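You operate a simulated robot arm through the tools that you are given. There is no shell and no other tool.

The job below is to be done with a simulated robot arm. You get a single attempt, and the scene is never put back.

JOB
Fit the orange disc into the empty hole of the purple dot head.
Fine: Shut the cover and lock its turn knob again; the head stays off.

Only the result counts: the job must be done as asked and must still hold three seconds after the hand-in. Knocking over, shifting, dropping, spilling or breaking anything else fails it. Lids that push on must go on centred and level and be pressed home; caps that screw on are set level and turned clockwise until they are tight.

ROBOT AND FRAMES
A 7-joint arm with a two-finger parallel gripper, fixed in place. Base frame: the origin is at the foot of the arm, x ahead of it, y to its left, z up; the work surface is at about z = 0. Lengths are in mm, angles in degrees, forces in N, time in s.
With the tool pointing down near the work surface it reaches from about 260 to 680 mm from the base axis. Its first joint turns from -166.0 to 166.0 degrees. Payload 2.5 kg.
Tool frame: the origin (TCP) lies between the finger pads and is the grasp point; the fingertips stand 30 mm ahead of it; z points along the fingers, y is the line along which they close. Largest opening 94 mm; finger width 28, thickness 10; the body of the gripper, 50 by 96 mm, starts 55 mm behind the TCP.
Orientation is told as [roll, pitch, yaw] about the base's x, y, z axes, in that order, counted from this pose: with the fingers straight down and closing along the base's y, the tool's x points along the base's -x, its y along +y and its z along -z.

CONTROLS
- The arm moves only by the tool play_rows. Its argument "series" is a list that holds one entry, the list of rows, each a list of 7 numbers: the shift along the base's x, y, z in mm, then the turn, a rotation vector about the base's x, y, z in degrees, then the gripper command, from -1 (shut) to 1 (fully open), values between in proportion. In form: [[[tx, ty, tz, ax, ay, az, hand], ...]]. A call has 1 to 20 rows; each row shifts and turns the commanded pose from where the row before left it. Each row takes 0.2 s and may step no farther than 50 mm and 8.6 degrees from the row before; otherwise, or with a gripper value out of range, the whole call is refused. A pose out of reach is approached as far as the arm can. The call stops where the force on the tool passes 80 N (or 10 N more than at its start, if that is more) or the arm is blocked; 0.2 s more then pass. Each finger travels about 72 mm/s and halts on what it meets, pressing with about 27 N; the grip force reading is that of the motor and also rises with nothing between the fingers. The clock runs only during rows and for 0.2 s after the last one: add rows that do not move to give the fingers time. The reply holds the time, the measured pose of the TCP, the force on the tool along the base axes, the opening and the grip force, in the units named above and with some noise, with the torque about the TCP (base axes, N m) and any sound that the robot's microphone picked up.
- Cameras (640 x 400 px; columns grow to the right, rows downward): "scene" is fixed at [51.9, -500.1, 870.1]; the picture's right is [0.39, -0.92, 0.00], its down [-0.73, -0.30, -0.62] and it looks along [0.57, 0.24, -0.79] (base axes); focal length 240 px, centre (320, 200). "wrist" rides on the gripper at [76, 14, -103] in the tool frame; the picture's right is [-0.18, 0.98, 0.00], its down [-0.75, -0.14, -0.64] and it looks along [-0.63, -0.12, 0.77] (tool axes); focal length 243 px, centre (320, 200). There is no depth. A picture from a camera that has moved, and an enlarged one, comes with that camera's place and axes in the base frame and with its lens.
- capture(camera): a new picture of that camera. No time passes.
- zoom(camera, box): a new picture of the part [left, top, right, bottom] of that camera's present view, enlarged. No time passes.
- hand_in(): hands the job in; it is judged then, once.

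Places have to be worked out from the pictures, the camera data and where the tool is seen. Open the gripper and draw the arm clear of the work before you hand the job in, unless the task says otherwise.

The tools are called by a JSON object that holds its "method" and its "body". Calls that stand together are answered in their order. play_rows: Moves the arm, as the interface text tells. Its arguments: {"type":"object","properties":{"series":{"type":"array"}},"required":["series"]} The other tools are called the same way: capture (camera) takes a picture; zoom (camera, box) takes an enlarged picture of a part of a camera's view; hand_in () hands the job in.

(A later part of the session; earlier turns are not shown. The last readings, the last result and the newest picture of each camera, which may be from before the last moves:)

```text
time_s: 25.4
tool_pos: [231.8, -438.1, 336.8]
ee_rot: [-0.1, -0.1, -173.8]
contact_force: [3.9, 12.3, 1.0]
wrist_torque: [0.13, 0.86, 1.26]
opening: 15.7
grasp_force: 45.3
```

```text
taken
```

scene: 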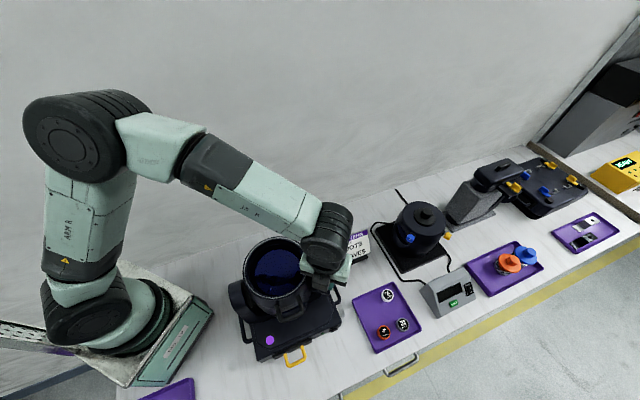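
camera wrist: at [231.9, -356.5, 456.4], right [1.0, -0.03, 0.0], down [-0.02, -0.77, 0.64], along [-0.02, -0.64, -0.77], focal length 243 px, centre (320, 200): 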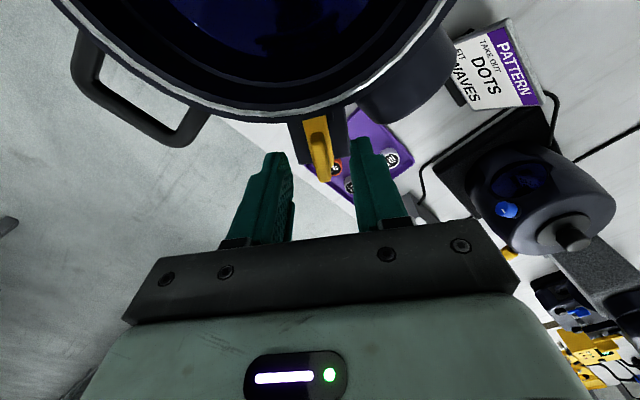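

At -174° it meets the end stop (1.26 N·m), so the knob is fully unlocked after ~90° clockwise. I back off 3°, open slightly and lift clear.

{"method": "play_rows", "body": {"series": [[[0, 0, 0, 0, 0, 3, -1], [0, 0, 0, 0, 0, 0, -0.45], [0, 0, 0, 0, 0, 0, -0.45], [0, 0, 20, 0, 0, 0, -0.45], [0, 0, 40, 0, 0, 0, -0.45], [0, 0, 40, 0, 0, 0, -0.45]]]}}

{"method": "capture", "body": {"camera": "wrist"}}

```text
time_s: 26.8
tool_pos: [230.9, -436.5, 436.1]
ee_rot: [0.1, 0.0, -170.9]
contact_force: [1.0, -0.4, 0.7]
wrist_torque: [-0.02, 0.0, 0.04]
opening: 25.8
grasp_force: 0.1
```

```text
taken
camera wrist: at [306.5, -437.4, 539.5], right [-0.03, -1.0, 0.0], down [-0.77, 0.02, 0.64], along [-0.64, 0.02, -0.77], focal length 243 px, centre (320, 200)
```

wrist: 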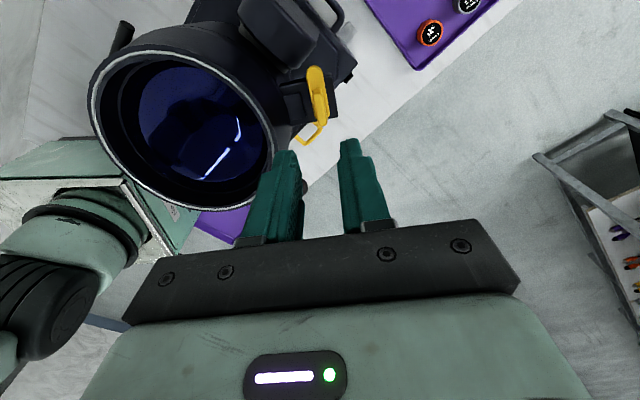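

{"method": "zoom", "body": {"camera": "wrist", "box": [80, 0, 360, 215]}}

{"method": "zoom", "body": {"camera": "wrist", "box": [240, 40, 360, 150]}}

```text
1.86 times, centred on (220, 108) of wrist
camera zoom: at [306.5, -437.4, 539.5], right [-0.03, -1.0, 0.0], down [-0.77, 0.02, 0.64], along [-0.64, 0.02, -0.77], focal length 451 px, centre (506, 372)
```

zoom: 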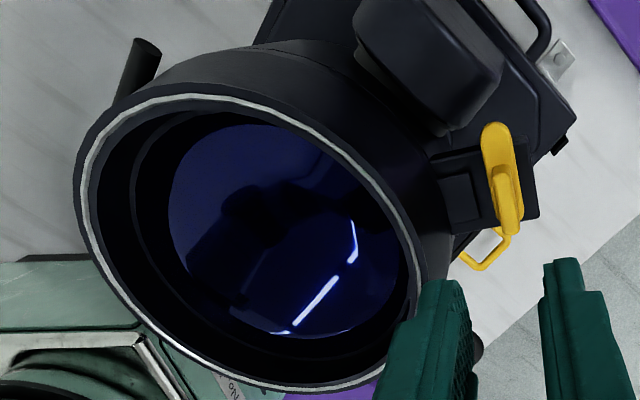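

```text
3.64 times, centred on (300, 95) of wrist
camera zoom: at [306.5, -437.4, 539.5], right [-0.03, -1.0, 0.0], down [-0.77, 0.02, 0.64], along [-0.64, 0.02, -0.77], focal length 882 px, centre (393, 582)
```

zoom: 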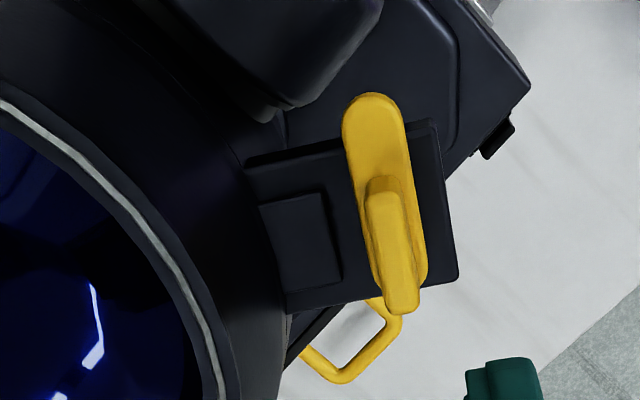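

The cover's lug is now free of the tongue. From several views: head axis C≈(209.5,-326), hinge axis ≈89 mm behind at z≈303, handle bar ≈104 mm in front at (135,-399,327). I move above the handle with the fingers closing along the front-back direction (yaw -45°).

{"method": "play_rows", "body": {"series": [[[-6.3, 2.47, -0.7, 0, 0, 8.4, -0.55], [-6.3, 2.47, -0.7, 0, 0, 8.4, -0.55], [-6.3, 2.47, -0.7, 0, 0, 8.4, -0.55], [-6.3, 2.47, -0.7, 0, 0, 8.4, -0.55], [-6.3, 2.47, -0.7, 0, 0, 8.4, -0.55], [-6.3, 2.47, -0.7, 0, 0, 8.4, -0.55], [-6.3, 2.47, -0.7, 0, 0, 8.4, -0.55], [-6.3, 2.47, -0.7, 0, 0, 8.4, -0.55], [-6.3, 2.47, -0.7, 0, 0, 8.4, -0.55], [-6.3, 2.47, -0.7, 0, 0, 8.4, -0.55], [-6.3, 2.47, -0.7, 0, 0, 8.4, -0.55], [-6.3, 2.47, -0.7, 0, 0, 8.4, -0.55], [-6.3, 2.47, -0.7, 0, 0, 8.4, -0.55], [-6.3, 2.47, -0.7, 0, 0, 8.4, -0.55], [-6.3, 2.47, -0.7, 0, 0, 8.4, -0.55]]]}}

{"method": "capture", "body": {"camera": "wrist"}}

{"method": "zoom", "body": {"camera": "wrist", "box": [250, 70, 390, 180]}}

{"method": "zoom", "body": {"camera": "scene", "box": [230, 210, 350, 340]}}

```text
time_s: 30.0
tool_pos: [137.1, -398.3, 426.3]
ee_rot: [0.0, -0.1, -44.7]
contact_force: [-0.5, 0.8, 0.2]
wrist_torque: [-0.01, 0.04, 0.01]
opening: 21.2
grasp_force: 0.1
```

```text
taken
camera wrist: at [92.1, -333.5, 529.2], right [0.82, 0.57, 0.0], down [0.44, -0.63, 0.64], along [0.37, -0.53, -0.77], focal length 243 px, centre (320, 200)
```

wrist: 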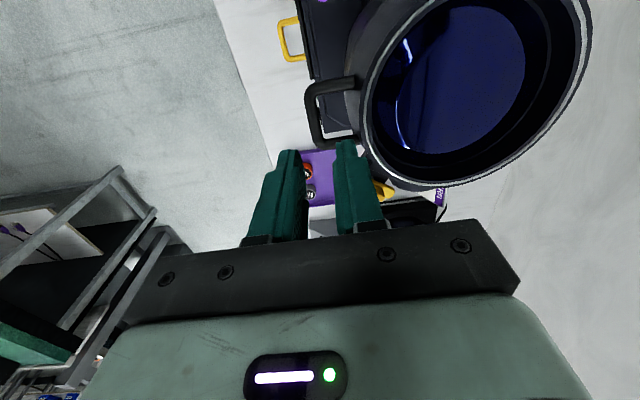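

```text
3.64 times, centred on (320, 125) of wrist
camera zoom: at [92.1, -333.5, 529.2], right [0.82, 0.57, 0.0], down [0.44, -0.63, 0.64], along [0.37, -0.53, -0.77], focal length 882 px, centre (320, 473)
```

zoom: 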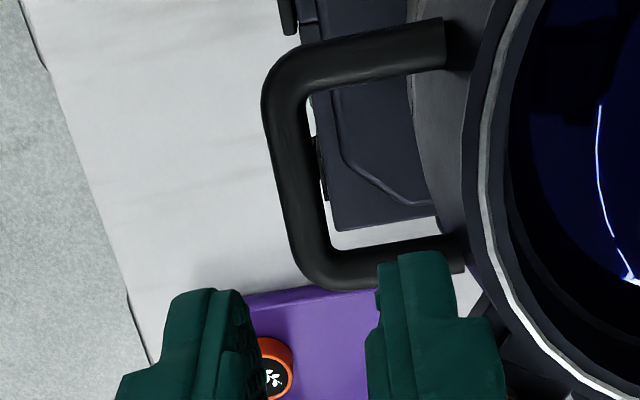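

```text
3.08 times, centred on (290, 275) of scene
camera zoom: at [51.9, -500.1, 870.1], right [0.39, -0.92, 0.0], down [-0.73, -0.3, -0.62], along [0.57, 0.24, -0.79], focal length 740 px, centre (412, -31)
```

zoom: 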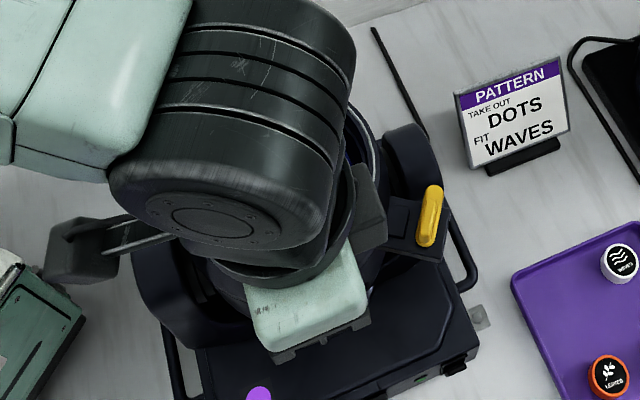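

The bar lies a few mm further out than the TCP (F≈106). I shift 3.7 mm outward and descend partway to check alignment.

{"method": "play_rows", "body": {"series": [[[-2.6, -2.6, -17, 0, 0, -0.3, -0.55], [0, 0, -35, 0, 0, 0, -0.55]]]}}

{"method": "capture", "body": {"camera": "wrist"}}

{"method": "zoom", "body": {"camera": "wrist", "box": [250, 80, 390, 190]}}

```text
time_s: 30.6
tool_pos: [136.9, -400.7, 373.5]
ee_rot: [-0.1, 0.1, -45.2]
contact_force: [0.6, 0.3, -0.4]
wrist_torque: [0.01, 0.0, 0.0]
opening: 21.1
grasp_force: 0.0
```

```text
taken
camera wrist: at [92.2, -335.1, 477.7], right [0.83, 0.56, 0.0], down [0.43, -0.63, 0.64], along [0.36, -0.53, -0.77], focal length 243 px, centre (320, 200)
```

wrist: 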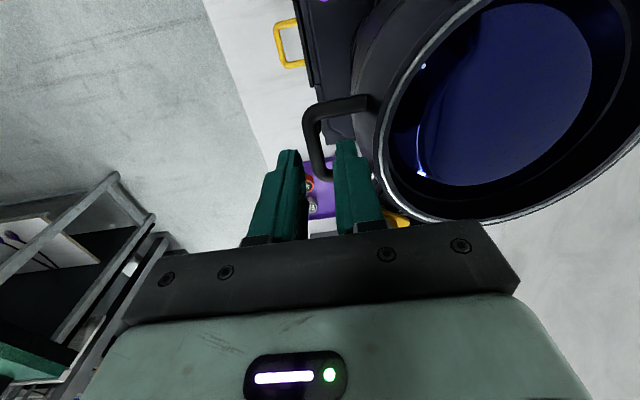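

```text
3.64 times, centred on (320, 135) of wrist
camera zoom: at [92.2, -335.1, 477.7], right [0.83, 0.56, 0.0], down [0.43, -0.63, 0.64], along [0.36, -0.53, -0.77], focal length 882 px, centre (320, 436)
```

zoom: 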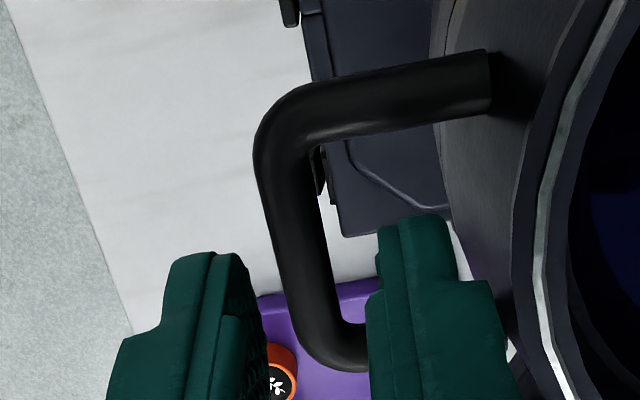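

The bar's midpoint computes to about (133.7,-401.1); I shift by (-2.8,-1) and descend to straddle it.

{"method": "play_rows", "body": {"series": [[[-2.8, -1.0, -8, 0, 0, 0, -0.55], [0, 0, -10, 0, 0, 0, -0.55], [0, 0, -8, 0, 0, 0, -0.55]]]}}

{"method": "zoom", "body": {"camera": "wrist", "box": [250, 90, 390, 200]}}

```text
time_s: 31.4
tool_pos: [133.0, -402.4, 349.0]
ee_rot: [0.0, 0.0, -45.1]
contact_force: [0.2, -0.5, -0.3]
wrist_torque: [0.01, 0.01, -0.01]
opening: 21.0
grasp_force: 0.1
```

```text
3.64 times, centred on (320, 145) of wrist
camera zoom: at [88.1, -336.7, 451.4], right [0.83, 0.56, 0.0], down [0.43, -0.63, 0.64], along [0.36, -0.53, -0.77], focal length 882 px, centre (320, 400)
```

zoom: 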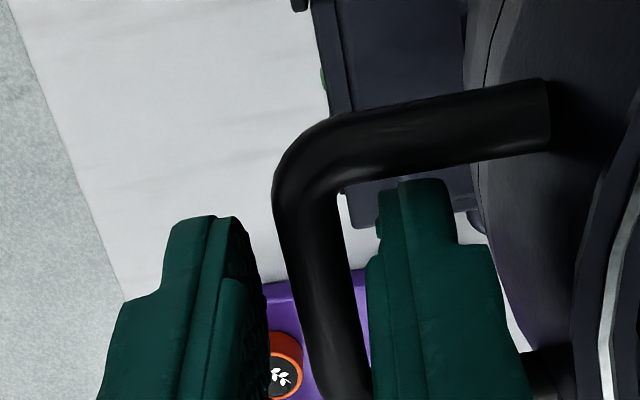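

The bar is between the fingers, no contact. I lower 3 mm more and close on it.

{"method": "play_rows", "body": {"series": [[[0, 0, -3, 0, 0, 0, -0.55], [0, 0, 0, 0, 0, 0, -1], [0, 0, 0, 0, 0, 0, -1], [0, 0, 0, 0, 0, 0, -1]]]}}

{"method": "zoom", "body": {"camera": "wrist", "box": [250, 90, 390, 200]}}

```text
time_s: 32.4
tool_pos: [132.8, -401.7, 345.8]
ee_rot: [0.0, 0.1, -45.2]
contact_force: [-0.2, 4.9, 2.4]
wrist_torque: [-0.03, -0.07, 1.22]
opening: 10.1
grasp_force: 43.5
```

```text
3.64 times, centred on (320, 145) of wrist
camera zoom: at [88.7, -336.6, 448.4], right [0.83, 0.56, 0.0], down [0.43, -0.63, 0.64], along [0.36, -0.53, -0.77], focal length 882 px, centre (320, 400)
```

zoom: 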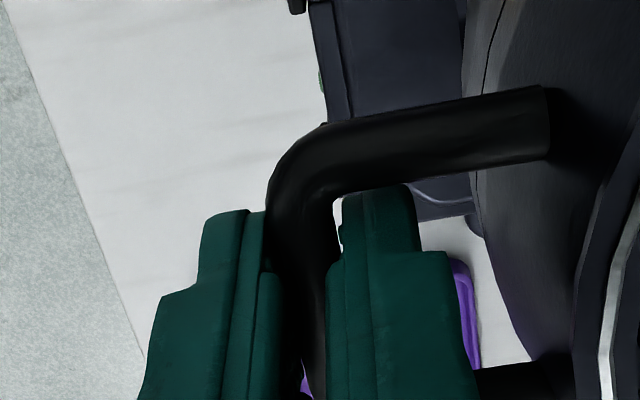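

The bar is gripped (10.1 mm). I start lifting along an arc about the hinge, the first 6° only, and check forces.

{"method": "play_rows", "body": {"series": [[[1.1, 1.1, 10.2, 0, 0, 0, -1], [1.5, 1.5, 10.1, 0, 0, 0, -1]]]}}

{"method": "capture", "body": {"camera": "wrist"}}

{"method": "zoom", "body": {"camera": "scene", "box": [200, 200, 360, 360]}}

```text
time_s: 33.0
tool_pos: [136.8, -398.7, 364.0]
ee_rot: [0.0, -0.1, -45.3]
contact_force: [8.2, 1.9, -3.7]
wrist_torque: [0.2, 0.15, 1.13]
opening: 10.4
grasp_force: 43.7
```

```text
taken
camera wrist: at [91.3, -333.9, 468.0], right [0.83, 0.56, 0.0], down [0.43, -0.63, 0.64], along [0.36, -0.53, -0.77], focal length 243 px, centre (320, 200)
```

wrist: 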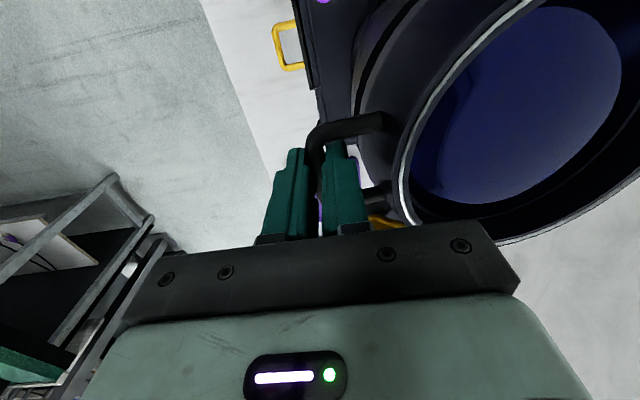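

```text
2.50 times, centred on (280, 280) of scene
camera zoom: at [51.9, -500.1, 870.1], right [0.39, -0.92, 0.0], down [-0.73, -0.3, -0.62], along [0.57, 0.24, -0.79], focal length 601 px, centre (420, 0)
```

zoom: 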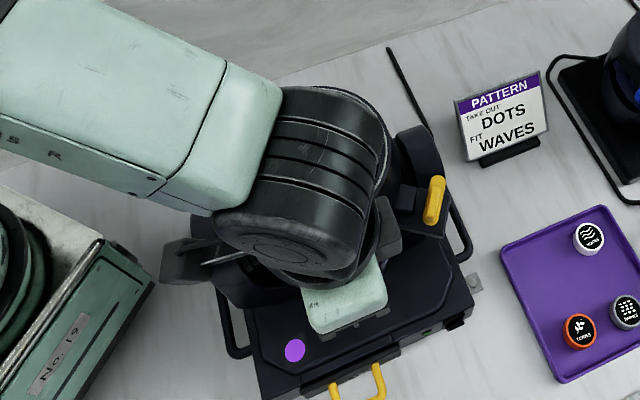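

{"method": "zoom", "body": {"camera": "wrist", "box": [290, 0, 470, 200]}}

{"method": "play_rows", "body": {"series": [[[1.8, 1.8, 10.0, 0, 0, 0, -1], [2.2, 2.2, 9.8, 0, 0, 0, -1], [2.6, 2.6, 9.7, 0, 0, 0, -1]]]}}

{"method": "zoom", "body": {"camera": "wrist", "box": [290, 0, 470, 200]}}

```text
2.00 times, centred on (380, 100) of wrist
camera zoom: at [91.3, -333.9, 468.0], right [0.83, 0.56, 0.0], down [0.43, -0.63, 0.64], along [0.36, -0.53, -0.77], focal length 485 px, centre (200, 400)
```

zoom: 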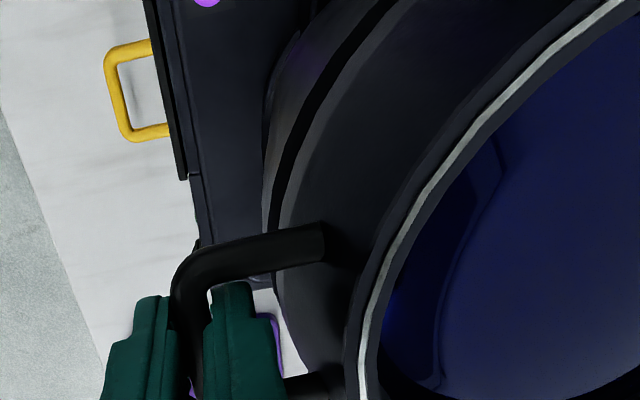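

```text
time_s: 33.8
tool_pos: [143.1, -392.0, 393.8]
ee_rot: [0.0, 0.0, -45.1]
contact_force: [13.7, 6.2, -8.0]
wrist_torque: [0.25, 0.08, 1.09]
opening: 10.4
grasp_force: 43.6
```

```text
2.00 times, centred on (380, 100) of wrist
camera zoom: at [98.0, -327.2, 497.1], right [0.83, 0.56, 0.0], down [0.43, -0.63, 0.64], along [0.36, -0.53, -0.77], focal length 485 px, centre (200, 400)
```

zoom: 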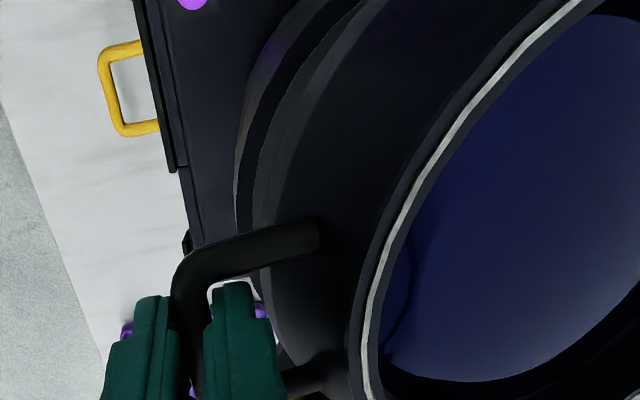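

The cover opens with low forces. I continue along the arc with a slight inward correction.

{"method": "play_rows", "body": {"series": [[[3.3, 3.3, 9.5, 0, 0, 0, -1], [3.4, 3.4, 9.2, 0, 0, 0, -1], [3.6, 3.6, 9.0, 0, 0, 0, -1], [4.0, 4.0, 8.7, 0, 0, 0, -1], [4.3, 4.3, 8.4, 0, 0, 0, -1], [4.5, 4.5, 8.0, 0, 0, 0, -1]]]}}

{"method": "capture", "body": {"camera": "wrist"}}

```text
time_s: 35.2
tool_pos: [164.8, -369.4, 446.7]
ee_rot: [0.0, -0.2, -45.1]
contact_force: [13.9, 1.4, -10.4]
wrist_torque: [0.31, 0.17, 1.08]
opening: 10.3
grasp_force: 43.3
```

```text
taken
camera wrist: at [120.1, -304.6, 549.6], right [0.83, 0.56, 0.0], down [0.43, -0.63, 0.64], along [0.36, -0.53, -0.77], focal length 243 px, centre (320, 200)
```

wrist: 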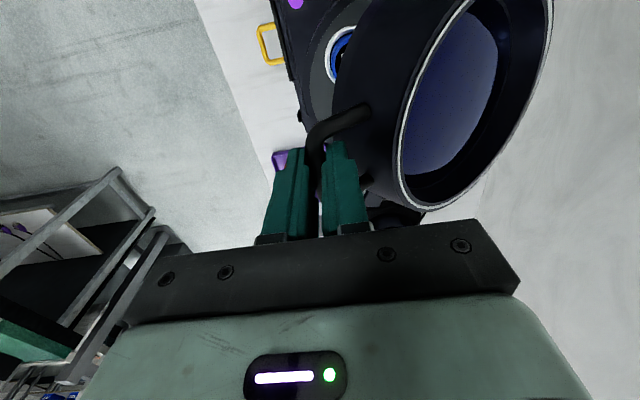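

{"method": "play_rows", "body": {"series": [[[5.0, 5.0, 7.8, 0, 0, 0, -1], [5.2, 5.2, 7.3, 0, 0, 0, -1], [5.4, 5.4, 7.0, 0, 0, 0, -1], [5.6, 5.6, 6.5, 0, 0, 0, -1], [5.9, 5.9, 6.2, 0, 0, 0, -1], [6.1, 6.1, 5.7, 0, 0, 0, -1], [6.3, 6.3, 5.2, 0, 0, 0, -1], [6.5, 6.5, 4.8, 0, 0, 0, -1]]]}}

{"method": "capture", "body": {"camera": "wrist"}}

{"method": "zoom", "body": {"camera": "scene", "box": [200, 170, 360, 330]}}

```text
time_s: 37.0
tool_pos: [209.5, -324.4, 498.7]
ee_rot: [-0.1, 0.0, -45.2]
contact_force: [5.4, -12.6, 8.8]
wrist_torque: [-0.04, 0.32, 0.81]
opening: 10.1
grasp_force: 43.6
```

```text
taken
camera wrist: at [164.9, -258.8, 601.0], right [0.83, 0.56, 0.0], down [0.43, -0.63, 0.64], along [0.36, -0.53, -0.77], focal length 243 px, centre (320, 200)
```

wrist: 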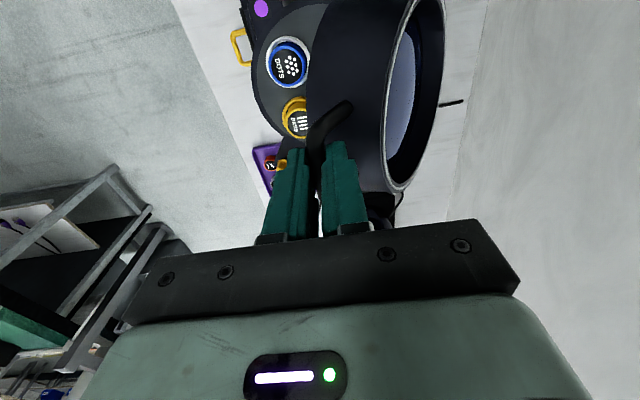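

```text
2.50 times, centred on (280, 250) of scene
camera zoom: at [51.9, -500.1, 870.1], right [0.39, -0.92, 0.0], down [-0.73, -0.3, -0.62], along [0.57, 0.24, -0.79], focal length 601 px, centre (420, 75)
```

zoom: 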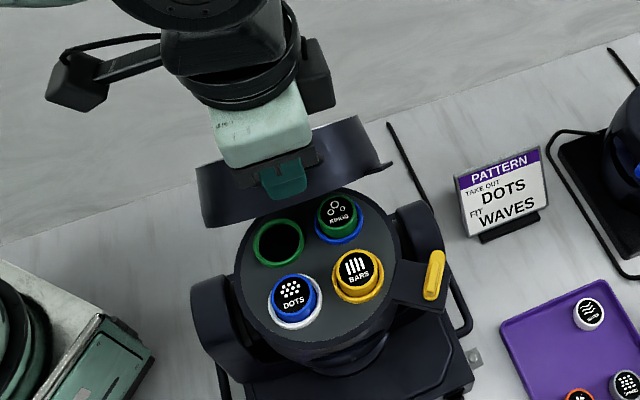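

The inside is visible: a plate with DOTS, RINGS, BARS discs and one empty hole with a green ring (back left). I keep opening the cover.

{"method": "play_rows", "body": {"series": [[[6.7, 6.6, 4.3, 0, 0, 0, -1], [6.8, 6.8, 3.9, 0, 0, 0, -1], [6.9, 6.9, 3.3, 0, 0, 0, -1], [7.0, 7.0, 2.8, 0, 0, 0, -1], [7.2, 7.1, 2.3, 0, 0, 0, -1], [7.2, 7.2, 1.8, 0, 0, 0, -1], [7.2, 7.2, 1.2, 0, 0, 0, -1]]]}}

{"method": "capture", "body": {"camera": "wrist"}}

{"method": "zoom", "body": {"camera": "scene", "box": [200, 150, 360, 310]}}

```text
time_s: 38.6
tool_pos: [258.9, -275.0, 518.3]
ee_rot: [0.0, 0.1, -45.2]
contact_force: [-6.2, 3.5, 5.9]
wrist_torque: [-0.36, -0.24, 0.73]
opening: 9.7
grasp_force: 43.5
```

```text
taken
camera wrist: at [215.2, -209.2, 619.6], right [0.83, 0.56, 0.0], down [0.43, -0.64, 0.64], along [0.36, -0.53, -0.77], focal length 243 px, centre (320, 200)
```

wrist: 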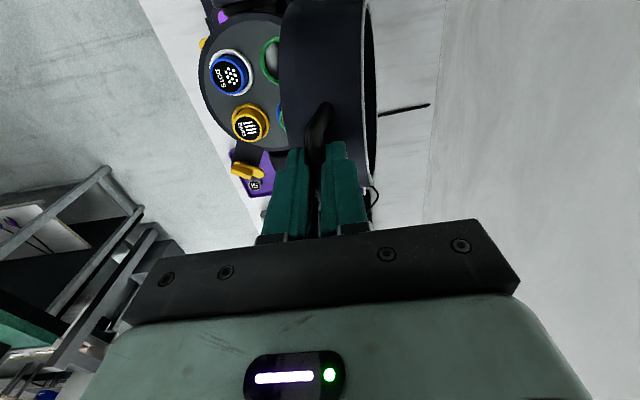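

```text
2.50 times, centred on (280, 230) of scene
camera zoom: at [51.9, -500.1, 870.1], right [0.39, -0.92, 0.0], down [-0.73, -0.3, -0.62], along [0.57, 0.24, -0.79], focal length 601 px, centre (420, 125)
```

zoom: 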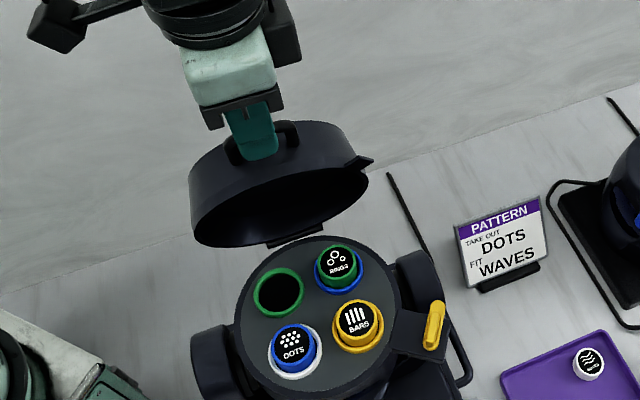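

{"method": "play_rows", "body": {"series": [[[7.3, 7.3, 0.6, 0, 0, 0, -1], [7.3, 7.3, 0.1, 0, 0, 0, -1], [7.3, 7.3, -0.5, 0, 0, 0, -1], [7.3, 7.3, -1.0, 0, 0, 0, -1]]]}}

{"method": "zoom", "body": {"camera": "scene", "box": [200, 130, 360, 290]}}

```text
time_s: 39.6
tool_pos: [288.4, -245.8, 514.4]
ee_rot: [0.0, 0.3, -45.2]
contact_force: [-19.0, 19.9, 0.7]
wrist_torque: [-0.04, -0.02, 0.32]
opening: 9.9
grasp_force: 43.3
```

```text
2.50 times, centred on (280, 210) of scene
camera zoom: at [51.9, -500.1, 870.1], right [0.39, -0.92, 0.0], down [-0.73, -0.3, -0.62], along [0.57, 0.24, -0.79], focal length 601 px, centre (420, 175)
```

zoom: 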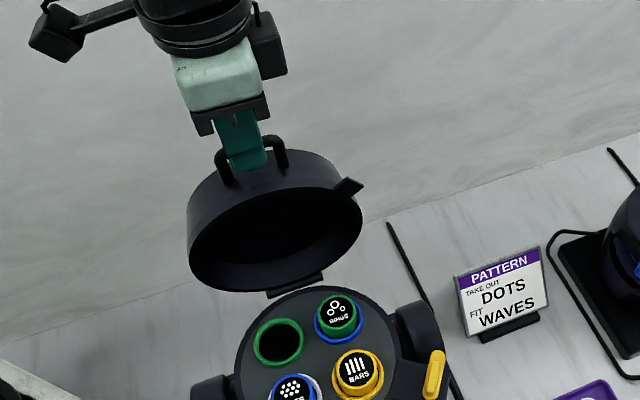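

There's a sideways force along the bar, so I relieve it slightly and continue past vertical, looking for the stop.

{"method": "play_rows", "body": {"series": [[[6.8, 7.6, -1.5, 0, 0, 0, -1], [7.1, 7.1, -2.1, 0, 0, 0, -1], [7.0, 7.0, -2.5, 0, 0, 0, -1]]]}}

{"method": "zoom", "body": {"camera": "scene", "box": [200, 130, 360, 290]}}

```text
time_s: 40.4
tool_pos: [308.3, -225.5, 509.8]
ee_rot: [0.0, 0.1, -45.4]
contact_force: [-3.6, -1.7, -15.5]
wrist_torque: [0.32, 0.57, 0.24]
opening: 10.0
grasp_force: 43.3
```

```text
2.50 times, centred on (280, 210) of scene
camera zoom: at [51.9, -500.1, 870.1], right [0.39, -0.92, 0.0], down [-0.73, -0.3, -0.62], along [0.57, 0.24, -0.79], focal length 601 px, centre (420, 175)
```

zoom: 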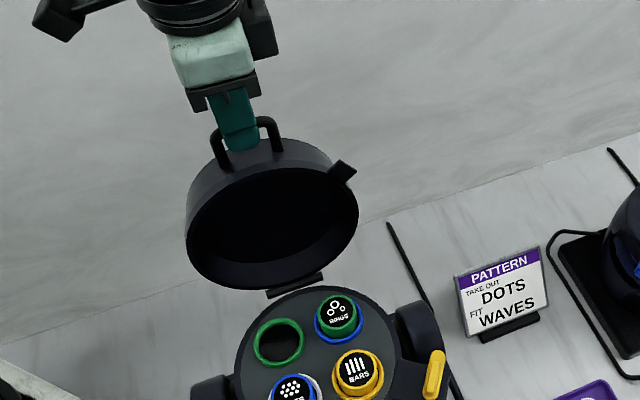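

{"method": "play_rows", "body": {"series": [[[6.9, 6.9, -3.2, 0, 0, 0, -1], [6.8, 6.8, -3.8, 0, 0, 0, -1]]]}}

{"method": "zoom", "body": {"camera": "scene", "box": [200, 130, 360, 290]}}

```text
time_s: 41.0
tool_pos: [318.5, -218.1, 505.4]
ee_rot: [-0.8, -0.2, -45.8]
contact_force: [-57.6, -37.4, 29.6]
wrist_torque: [-0.48, 1.16, 1.17]
opening: 9.8
grasp_force: 43.7
```

```text
2.50 times, centred on (280, 210) of scene
camera zoom: at [51.9, -500.1, 870.1], right [0.39, -0.92, 0.0], down [-0.73, -0.3, -0.62], along [0.57, 0.24, -0.79], focal length 601 px, centre (420, 175)
```

zoom: 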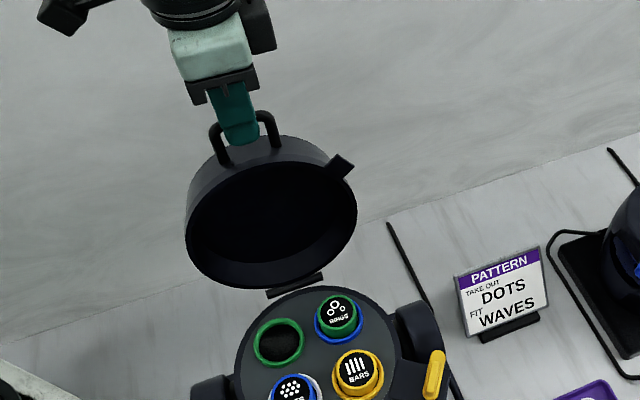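

The stop is reached at about 102° (68 N against further opening). I back off to relieve the force, then release and lift straight up.

{"method": "play_rows", "body": {"series": [[[-3.0, -3.8, 2.0, 0, 0, 0, -1], [0, 0, 0, 0, 0, 0, -1]]]}}

```text
time_s: 41.6
tool_pos: [316.4, -218.6, 505.0]
ee_rot: [-0.7, 0.0, -45.4]
contact_force: [-47.3, -29.3, 15.7]
wrist_torque: [-0.77, 0.37, 0.55]
opening: 9.6
grasp_force: 43.0
```

{"method": "play_rows", "body": {"series": [[[-3.0, -2.0, 0.8, 0, 0, 0, -1], [0, 0, 0, 0, 0, 0, -1]]]}}

{"method": "capture", "body": {"camera": "wrist"}}

```text
time_s: 42.2
tool_pos: [317.3, -220.3, 505.5]
ee_rot: [-0.4, -0.1, -45.3]
contact_force: [-12.9, -33.7, -8.5]
wrist_torque: [0.07, 0.78, 0.18]
opening: 9.5
grasp_force: 43.2
```

```text
taken
camera wrist: at [272.9, -153.6, 608.1], right [0.83, 0.56, -0.01], down [0.43, -0.63, 0.64], along [0.36, -0.54, -0.76], focal length 243 px, centre (320, 200)
```

wrist: 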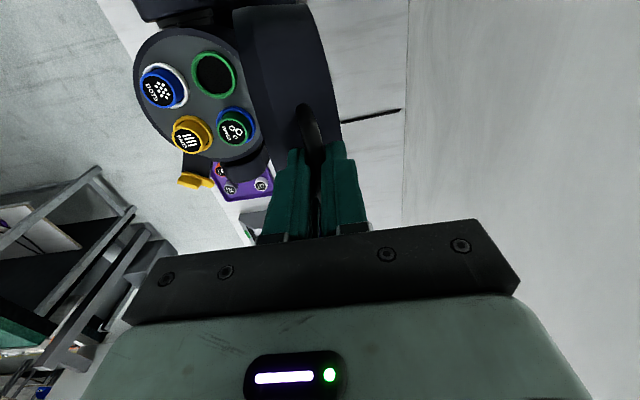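

{"method": "play_rows", "body": {"series": [[[-0.8, -2.0, 0.0, 0, 0, 0, -1], [0, 0, 0, 0, 0, 0, -1]]]}}

```text
time_s: 42.8
tool_pos: [317.5, -219.7, 505.9]
ee_rot: [-0.2, 0.1, -45.2]
contact_force: [-13.4, -23.1, -25.0]
wrist_torque: [-0.97, -0.46, -0.07]
opening: 9.6
grasp_force: 43.4
```

{"method": "play_rows", "body": {"series": [[[-1.0, -1.5, -0.6, 0, 0, 0, -1], [0, 0, 0, 0, 0, 0, -1]]]}}

```text
time_s: 43.4
tool_pos: [317.7, -220.0, 506.0]
ee_rot: [0.1, 0.1, -45.1]
contact_force: [-6.8, -8.9, -5.4]
wrist_torque: [0.65, 0.9, -0.3]
opening: 9.6
grasp_force: 43.5
```

Forces are near zero, cover at its stop. Now I release and lift straight up.

{"method": "play_rows", "body": {"series": [[[0, 0, 0, 0, 0, 0, -0.5], [0, 0, 0, 0, 0, 0, -0.5], [0, 0, 15, 0, 0, 0, -0.5], [0, 0, 30, 0, 0, 0, -0.5], [0, 0, 40, 0, 0, 0, -0.5]]]}}

{"method": "capture", "body": {"camera": "wrist"}}

{"method": "zoom", "body": {"camera": "scene", "box": [190, 130, 370, 330]}}

```text
time_s: 44.6
tool_pos: [313.4, -219.3, 590.3]
ee_rot: [0.0, 0.1, -45.2]
contact_force: [-0.6, 0.1, 0.5]
wrist_torque: [0.0, -0.03, 0.0]
opening: 23.6
grasp_force: 0.1
```

```text
taken
camera wrist: at [269.6, -153.0, 693.8], right [0.83, 0.56, 0.0], down [0.43, -0.63, 0.64], along [0.36, -0.53, -0.77], focal length 243 px, centre (320, 200)
```

wrist: 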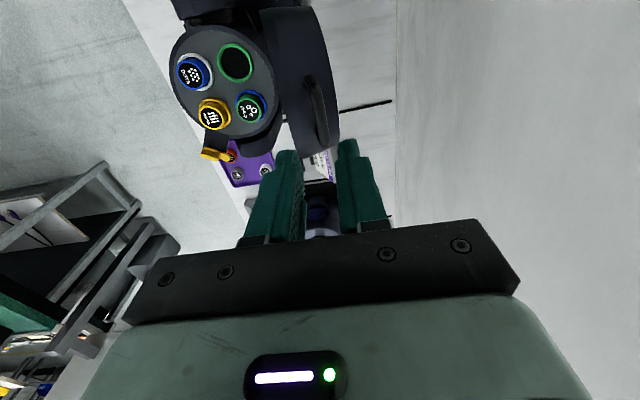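

```text
2.00 times, centred on (280, 230) of scene
camera zoom: at [51.9, -500.1, 870.1], right [0.39, -0.92, 0.0], down [-0.73, -0.3, -0.62], along [0.57, 0.24, -0.79], focal length 481 px, centre (400, 140)
```

zoom: 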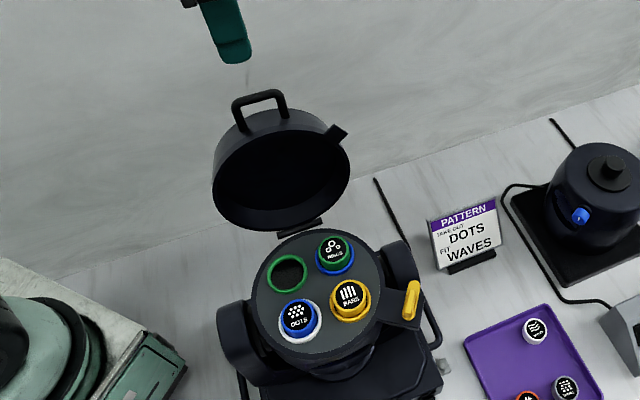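

The cover stays open at its stop. Now I measure the empty hole from both cameras.

{"method": "zoom", "body": {"camera": "wrist", "box": [160, 10, 290, 170]}}

{"method": "zoom", "body": {"camera": "scene", "box": [250, 235, 320, 315]}}

```text
2.50 times, centred on (225, 90) of wrist
camera zoom: at [269.6, -153.0, 693.8], right [0.83, 0.56, 0.0], down [0.43, -0.63, 0.64], along [0.36, -0.53, -0.77], focal length 606 px, centre (558, 475)
```

zoom: 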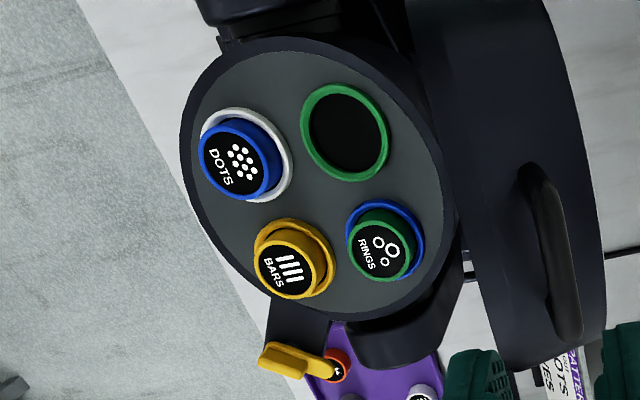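

```text
5.00 times, centred on (285, 275) of scene
camera zoom: at [51.9, -500.1, 870.1], right [0.39, -0.92, 0.0], down [-0.73, -0.3, -0.62], along [0.57, 0.24, -0.79], focal length 1202 px, centre (495, -175)
```

zoom: 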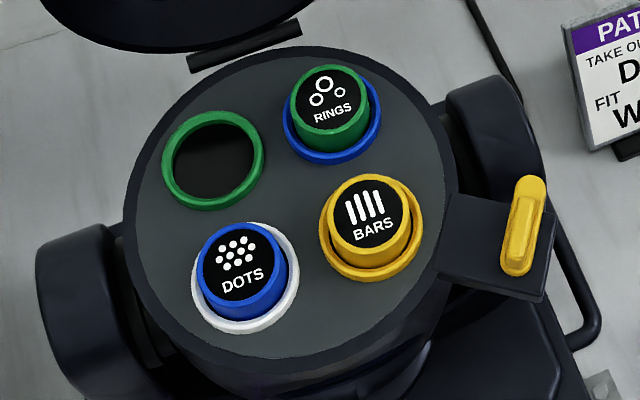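

The four holes lie on a ~43.5 mm circle about C, and the empty hole is at about (210,-282). Next I move the arm over to the orange disc near (258,-632), keeping clear of the open cover.

{"method": "play_rows", "body": {"series": [[[-14, -43.5, 0, 0, 0, 7.5, 0.2], [-14, -43.5, 0, 0, 0, 7.5, 0.2], [-14, -43.5, 0, 0, 0, 7.5, 0.2], [-14, -43.5, 0, 0, 0, 7.5, 0.2], [-14, -43.5, 0, 0, 0, 7.5, 0.2], [-14, -43.5, 0, 0, 0, 7.5, 0.2]]]}}

{"method": "play_rows", "body": {"series": [[[3.5, -19, -36, 0, 0, 0, 0.2], [3.5, -19, -36, 0, 0, 0, 0.2], [3.5, -19, -36, 0, 0, 0, 0.2], [3.5, -19, -36, 0, 0, 0, 0.2], [3.5, -19, -36, 0, 0, 0, 0.2], [3.5, -19, -36, 0, 0, 0, 0.2], [3.5, -19, -36, 0, 0, 0, 0.2], [3.5, -19, -36, 0, 0, 0, 0.2]]]}}

{"method": "capture", "body": {"camera": "wrist"}}

{"method": "capture", "body": {"camera": "scene"}}

```text
time_s: 46.0
tool_pos: [233.5, -482.9, 589.4]
ee_rot: [-0.1, 0.1, 0.0]
contact_force: [-0.6, -1.0, 0.0]
wrist_torque: [-0.01, 0.03, 0.05]
opening: 56.5
grasp_force: 0.0
```

```text
time_s: 47.8
tool_pos: [260.2, -633.2, 306.2]
ee_rot: [-0.1, 0.0, -0.3]
contact_force: [-0.8, 0.6, 0.3]
wrist_torque: [-0.02, 0.02, 0.0]
opening: 56.1
grasp_force: 0.1
```

```text
taken
camera wrist: at [181.6, -616.7, 408.9], right [0.19, 0.98, 0.0], down [0.75, -0.14, 0.64], along [0.63, -0.12, -0.77], focal length 243 px, centre (320, 200)
```

wrist: 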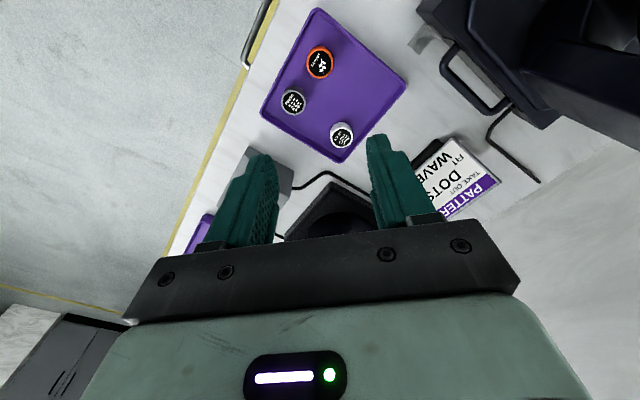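

```text
taken
```

scene: 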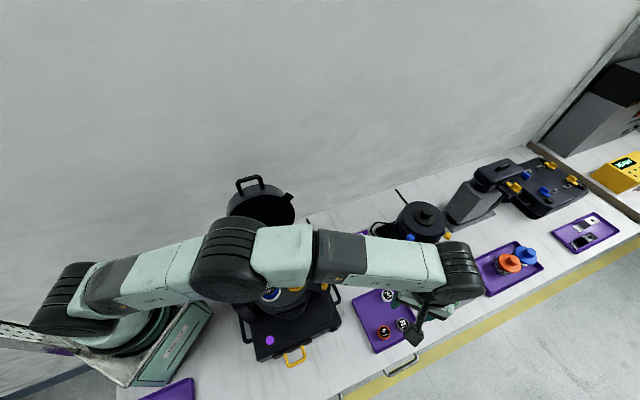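

{"method": "zoom", "body": {"camera": "wrist", "box": [250, 0, 410, 165]}}

```text
2.42 times, centred on (330, 82) of wrist
camera zoom: at [181.6, -616.7, 408.9], right [0.19, 0.98, 0.0], down [0.75, -0.14, 0.64], along [0.63, -0.12, -0.77], focal length 588 px, centre (296, 485)
```

zoom: 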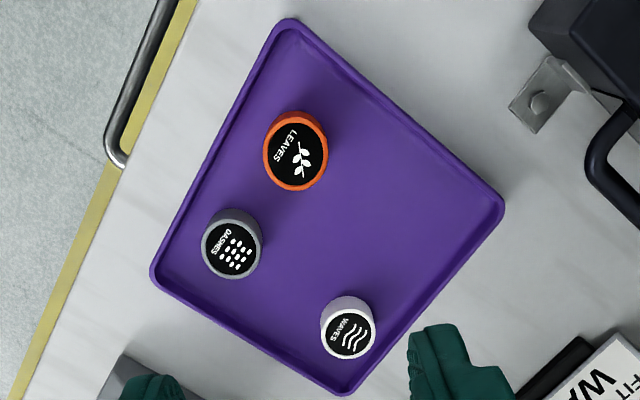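

The orange disc centre computes to about (254,-632). I descend to mid-height and re-measure.

{"method": "play_rows", "body": {"series": [[[-2, 0.2, -45, 0, 0, 0, 0.2], [-2, 0.2, -45, 0, 0, 0, 0.2], [-2, 0.2, -45, 0, 0, 0, 0.2], [0, 0, -45, 0, 0, 0, 0.2]]]}}

{"method": "capture", "body": {"camera": "wrist"}}

{"method": "zoom", "body": {"camera": "wrist", "box": [240, 50, 400, 180]}}

```text
time_s: 48.8
tool_pos: [254.2, -635.3, 125.4]
ee_rot: [-0.2, 0.0, -0.2]
contact_force: [0.1, 0.2, 0.3]
wrist_torque: [0.04, 0.0, 0.0]
opening: 56.5
grasp_force: 0.1
```

```text
taken
camera wrist: at [176.8, -618.3, 228.4], right [0.19, 0.98, 0.0], down [0.75, -0.14, 0.64], along [0.63, -0.12, -0.77], focal length 243 px, centre (320, 200)
```

wrist: 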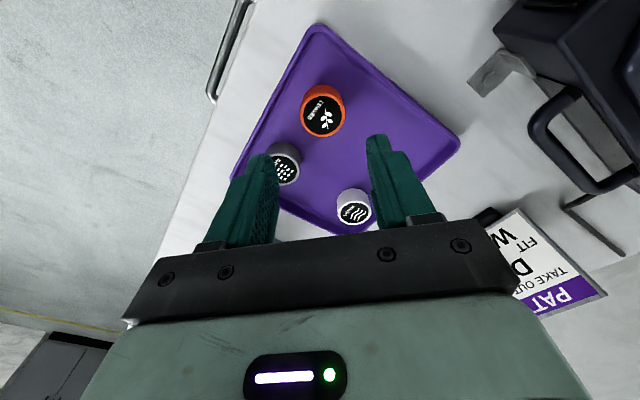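

```text
3.08 times, centred on (320, 115) of wrist
camera zoom: at [176.8, -618.3, 228.4], right [0.19, 0.98, 0.0], down [0.75, -0.14, 0.64], along [0.63, -0.12, -0.77], focal length 746 px, centre (320, 462)
```

zoom: 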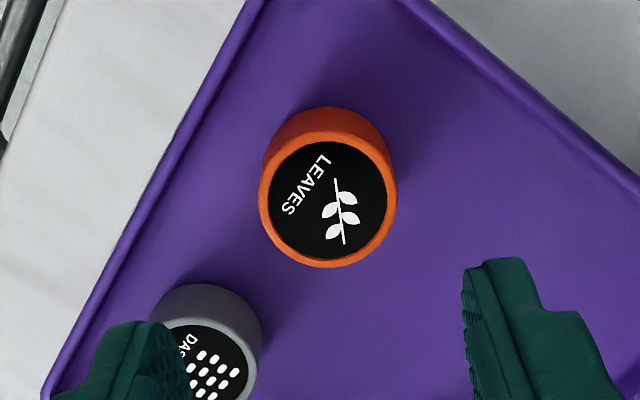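

The disc centre is about 2 mm to +y of the tool axis, top z≈22. I correct and descend with the fingers open 56 mm.

{"method": "play_rows", "body": {"series": [[[0.3, 2.0, -30, 0, 0, 0, 0.2], [0, 0, -30, 0, 0, 0, 0.2]]]}}

{"method": "capture", "body": {"camera": "wrist"}}

{"method": "zoom", "body": {"camera": "wrist", "box": [240, 90, 400, 220]}}

```text
time_s: 49.4
tool_pos: [252.7, -629.8, 61.8]
ee_rot: [0.0, 0.0, -0.2]
contact_force: [-0.3, 0.8, 1.3]
wrist_torque: [-0.03, 0.0, -0.03]
opening: 56.4
grasp_force: 0.1
```

```text
taken
camera wrist: at [174.8, -614.6, 165.2], right [0.19, 0.98, 0.0], down [0.75, -0.14, 0.64], along [0.63, -0.12, -0.77], focal length 243 px, centre (320, 200)
```

wrist: 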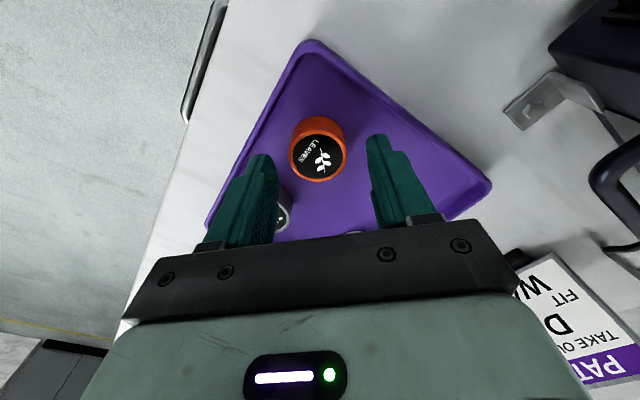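

```text
3.08 times, centred on (320, 155) of wrist
camera zoom: at [174.8, -614.6, 165.2], right [0.19, 0.98, 0.0], down [0.75, -0.14, 0.64], along [0.63, -0.12, -0.77], focal length 746 px, centre (320, 338)
```

zoom: 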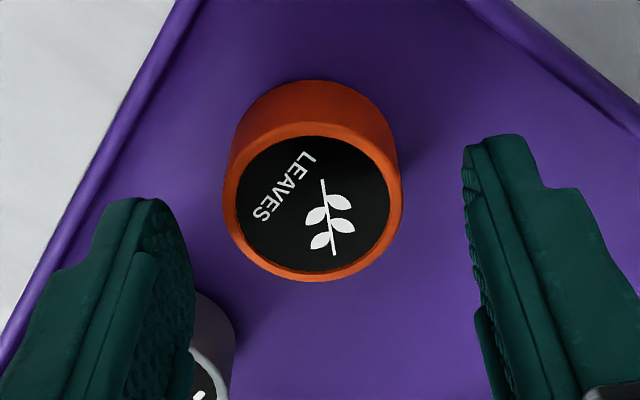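

Combining three views: disc diameter ≈38 mm, from z≈3 to z≈25, offset about (+2,-2) from the tool axis. I correct and descend to TCP z≈46, then close.

{"method": "play_rows", "body": {"series": [[[2.0, -2.0, -8, 0, 0, 0, 0.2], [0, 0, -8, 0, 0, 0, 0.2], [0, 0, 0, 0, 0, 0, 0.2]]]}}

{"method": "zoom", "body": {"camera": "wrist", "box": [240, 90, 400, 220]}}

```text
time_s: 50.2
tool_pos: [255.0, -632.0, 46.4]
ee_rot: [0.0, 0.0, -0.2]
contact_force: [1.3, 0.5, -0.4]
wrist_torque: [0.0, 0.06, -0.02]
opening: 56.3
grasp_force: 0.1
```

```text
3.08 times, centred on (320, 155) of wrist
camera zoom: at [177.1, -616.5, 149.6], right [0.19, 0.98, 0.0], down [0.75, -0.14, 0.64], along [0.63, -0.12, -0.77], focal length 746 px, centre (320, 338)
```

zoom: 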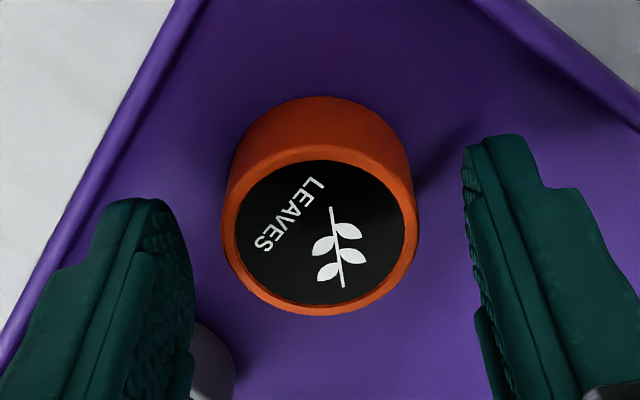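

The disc is centred between the fingers. I close on it.

{"method": "play_rows", "body": {"series": [[[0, 0, 0, 0, 0, 0, -0.1], [0, 0, 0, 0, 0, 0, -1], [0, 0, 0, 0, 0, 0, -1], [0, 0, 0, 0, 0, 0, -1]]]}}

{"method": "zoom", "body": {"camera": "wrist", "box": [240, 90, 400, 220]}}

```text
time_s: 51.2
tool_pos: [254.8, -631.7, 48.0]
ee_rot: [0.1, 0.0, -0.2]
contact_force: [0.7, -0.3, 0.8]
wrist_torque: [0.0, 0.0, -0.02]
opening: 35.8
grasp_force: 26.9
```

```text
3.08 times, centred on (320, 155) of wrist
camera zoom: at [177.1, -616.4, 149.5], right [0.19, 0.98, 0.0], down [0.75, -0.14, 0.64], along [0.63, -0.12, -0.77], focal length 746 px, centre (320, 338)
```

zoom: 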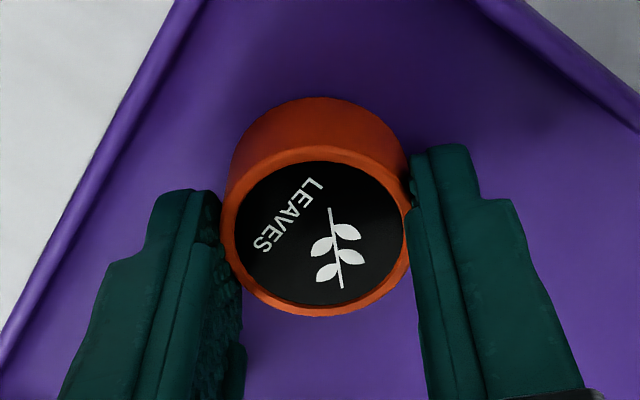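

Disc gripped at 35.8 mm. I lift it and check that it's held level.

{"method": "play_rows", "body": {"series": [[[0, 0, 10, 0, 0, 0, -1], [0, 0, 25, 0, 0, 0, -1], [0, 0, 35, 0, 0, 0, -1], [0, 0, 40, 0, 0, 0, -1]]]}}

{"method": "capture", "body": {"camera": "wrist"}}

{"method": "zoom", "body": {"camera": "wrist", "box": [240, 90, 400, 220]}}

{"method": "capture", "body": {"camera": "scene"}}

```text
time_s: 52.2
tool_pos: [254.4, -635.4, 158.6]
ee_rot: [0.1, 0.1, -0.2]
contact_force: [0.0, 0.1, -0.4]
wrist_torque: [-0.03, 0.01, 0.0]
opening: 36.3
grasp_force: 26.5
```

```text
taken
camera wrist: at [176.6, -619.3, 260.6], right [0.19, 0.98, 0.0], down [0.75, -0.14, 0.64], along [0.63, -0.12, -0.77], focal length 243 px, centre (320, 200)
```

wrist: 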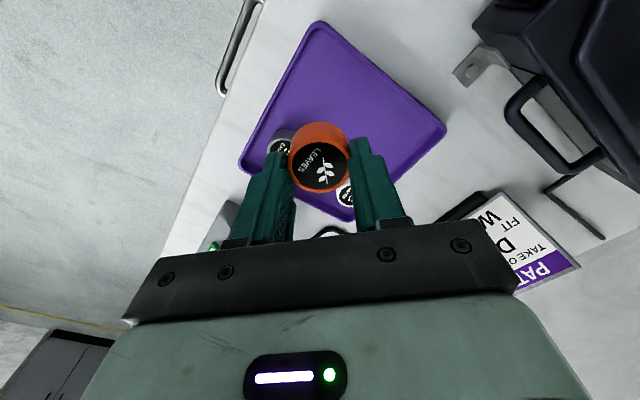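

```text
3.08 times, centred on (320, 155) of wrist
camera zoom: at [176.6, -619.3, 260.6], right [0.19, 0.98, 0.0], down [0.75, -0.14, 0.64], along [0.63, -0.12, -0.77], focal length 746 px, centre (320, 338)
```

zoom: 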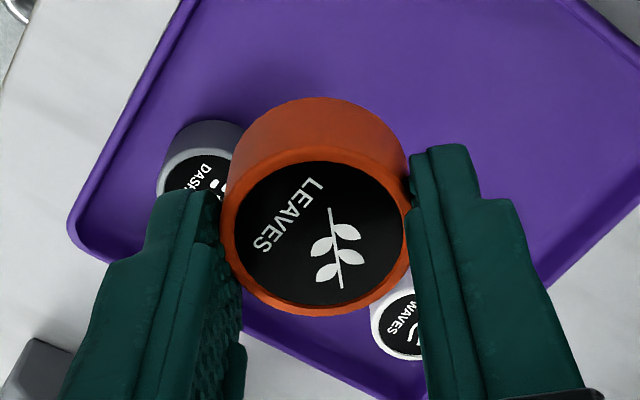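

```text
taken
```

scene: 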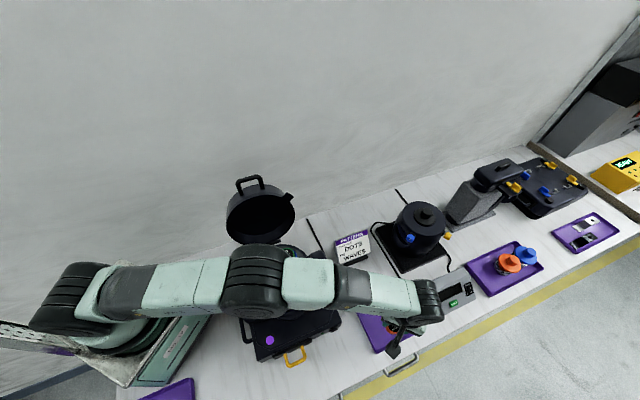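

The disc is held level and centred. I lift it high and carry it over to above the empty hole.

{"method": "play_rows", "body": {"series": [[[0, 0, 48, 0, 0, 0, -1], [0, 0, 48, 0, 0, 0, -1], [0, 0, 48, 0, 0, 0, -1], [-3, 25, 38, 0, 0, 0, -1], [-3, 25, 38, 0, 0, 0, -1], [-3, 25, 38, 0, 0, 0, -1], [-3, 28, 36, 0, 0, 0, -1], [-5, 40, 0, 0, 0, 0, -1], [-5, 40, 0, 0, 0, 0, -1], [-5, 40, 0, 0, 0, 0, -1], [-5, 40, 0, 0, 0, 0, -1], [-5, 40, 0, 0, 0, 0, -1], [-6, 43, 0, 0, 0, 0, -1]]]}}

{"method": "capture", "body": {"camera": "wrist"}}

{"method": "capture", "body": {"camera": "scene"}}

```text
time_s: 55.0
tool_pos: [214.0, -285.6, 448.6]
ee_rot: [0.0, -0.1, -0.3]
contact_force: [-0.4, -0.7, -0.6]
wrist_torque: [0.02, 0.0, 0.01]
opening: 36.1
grasp_force: 26.6
```

```text
taken
camera wrist: at [136.5, -269.6, 551.3], right [0.19, 0.98, 0.0], down [0.75, -0.14, 0.64], along [0.63, -0.12, -0.77], focal length 243 px, centre (320, 200)
```

wrist: 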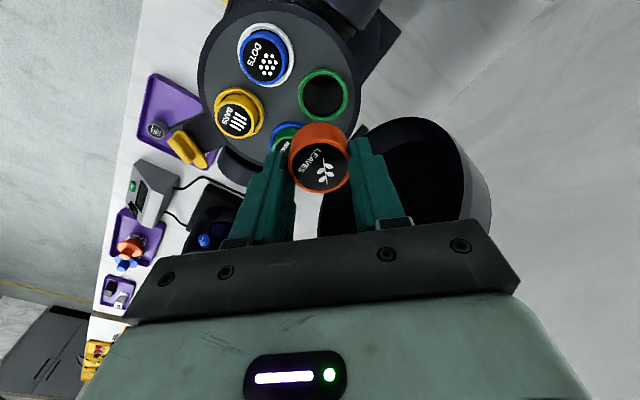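

```text
taken
```

scene: 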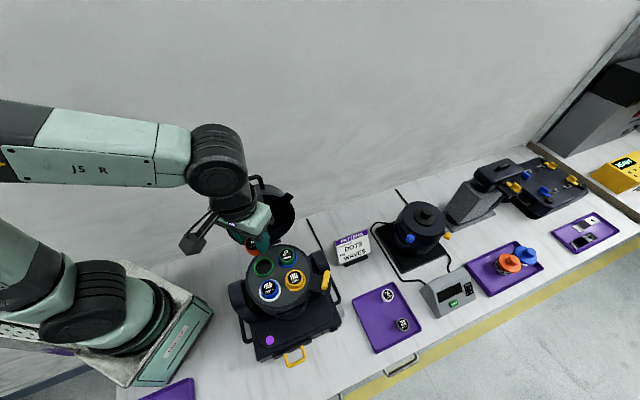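

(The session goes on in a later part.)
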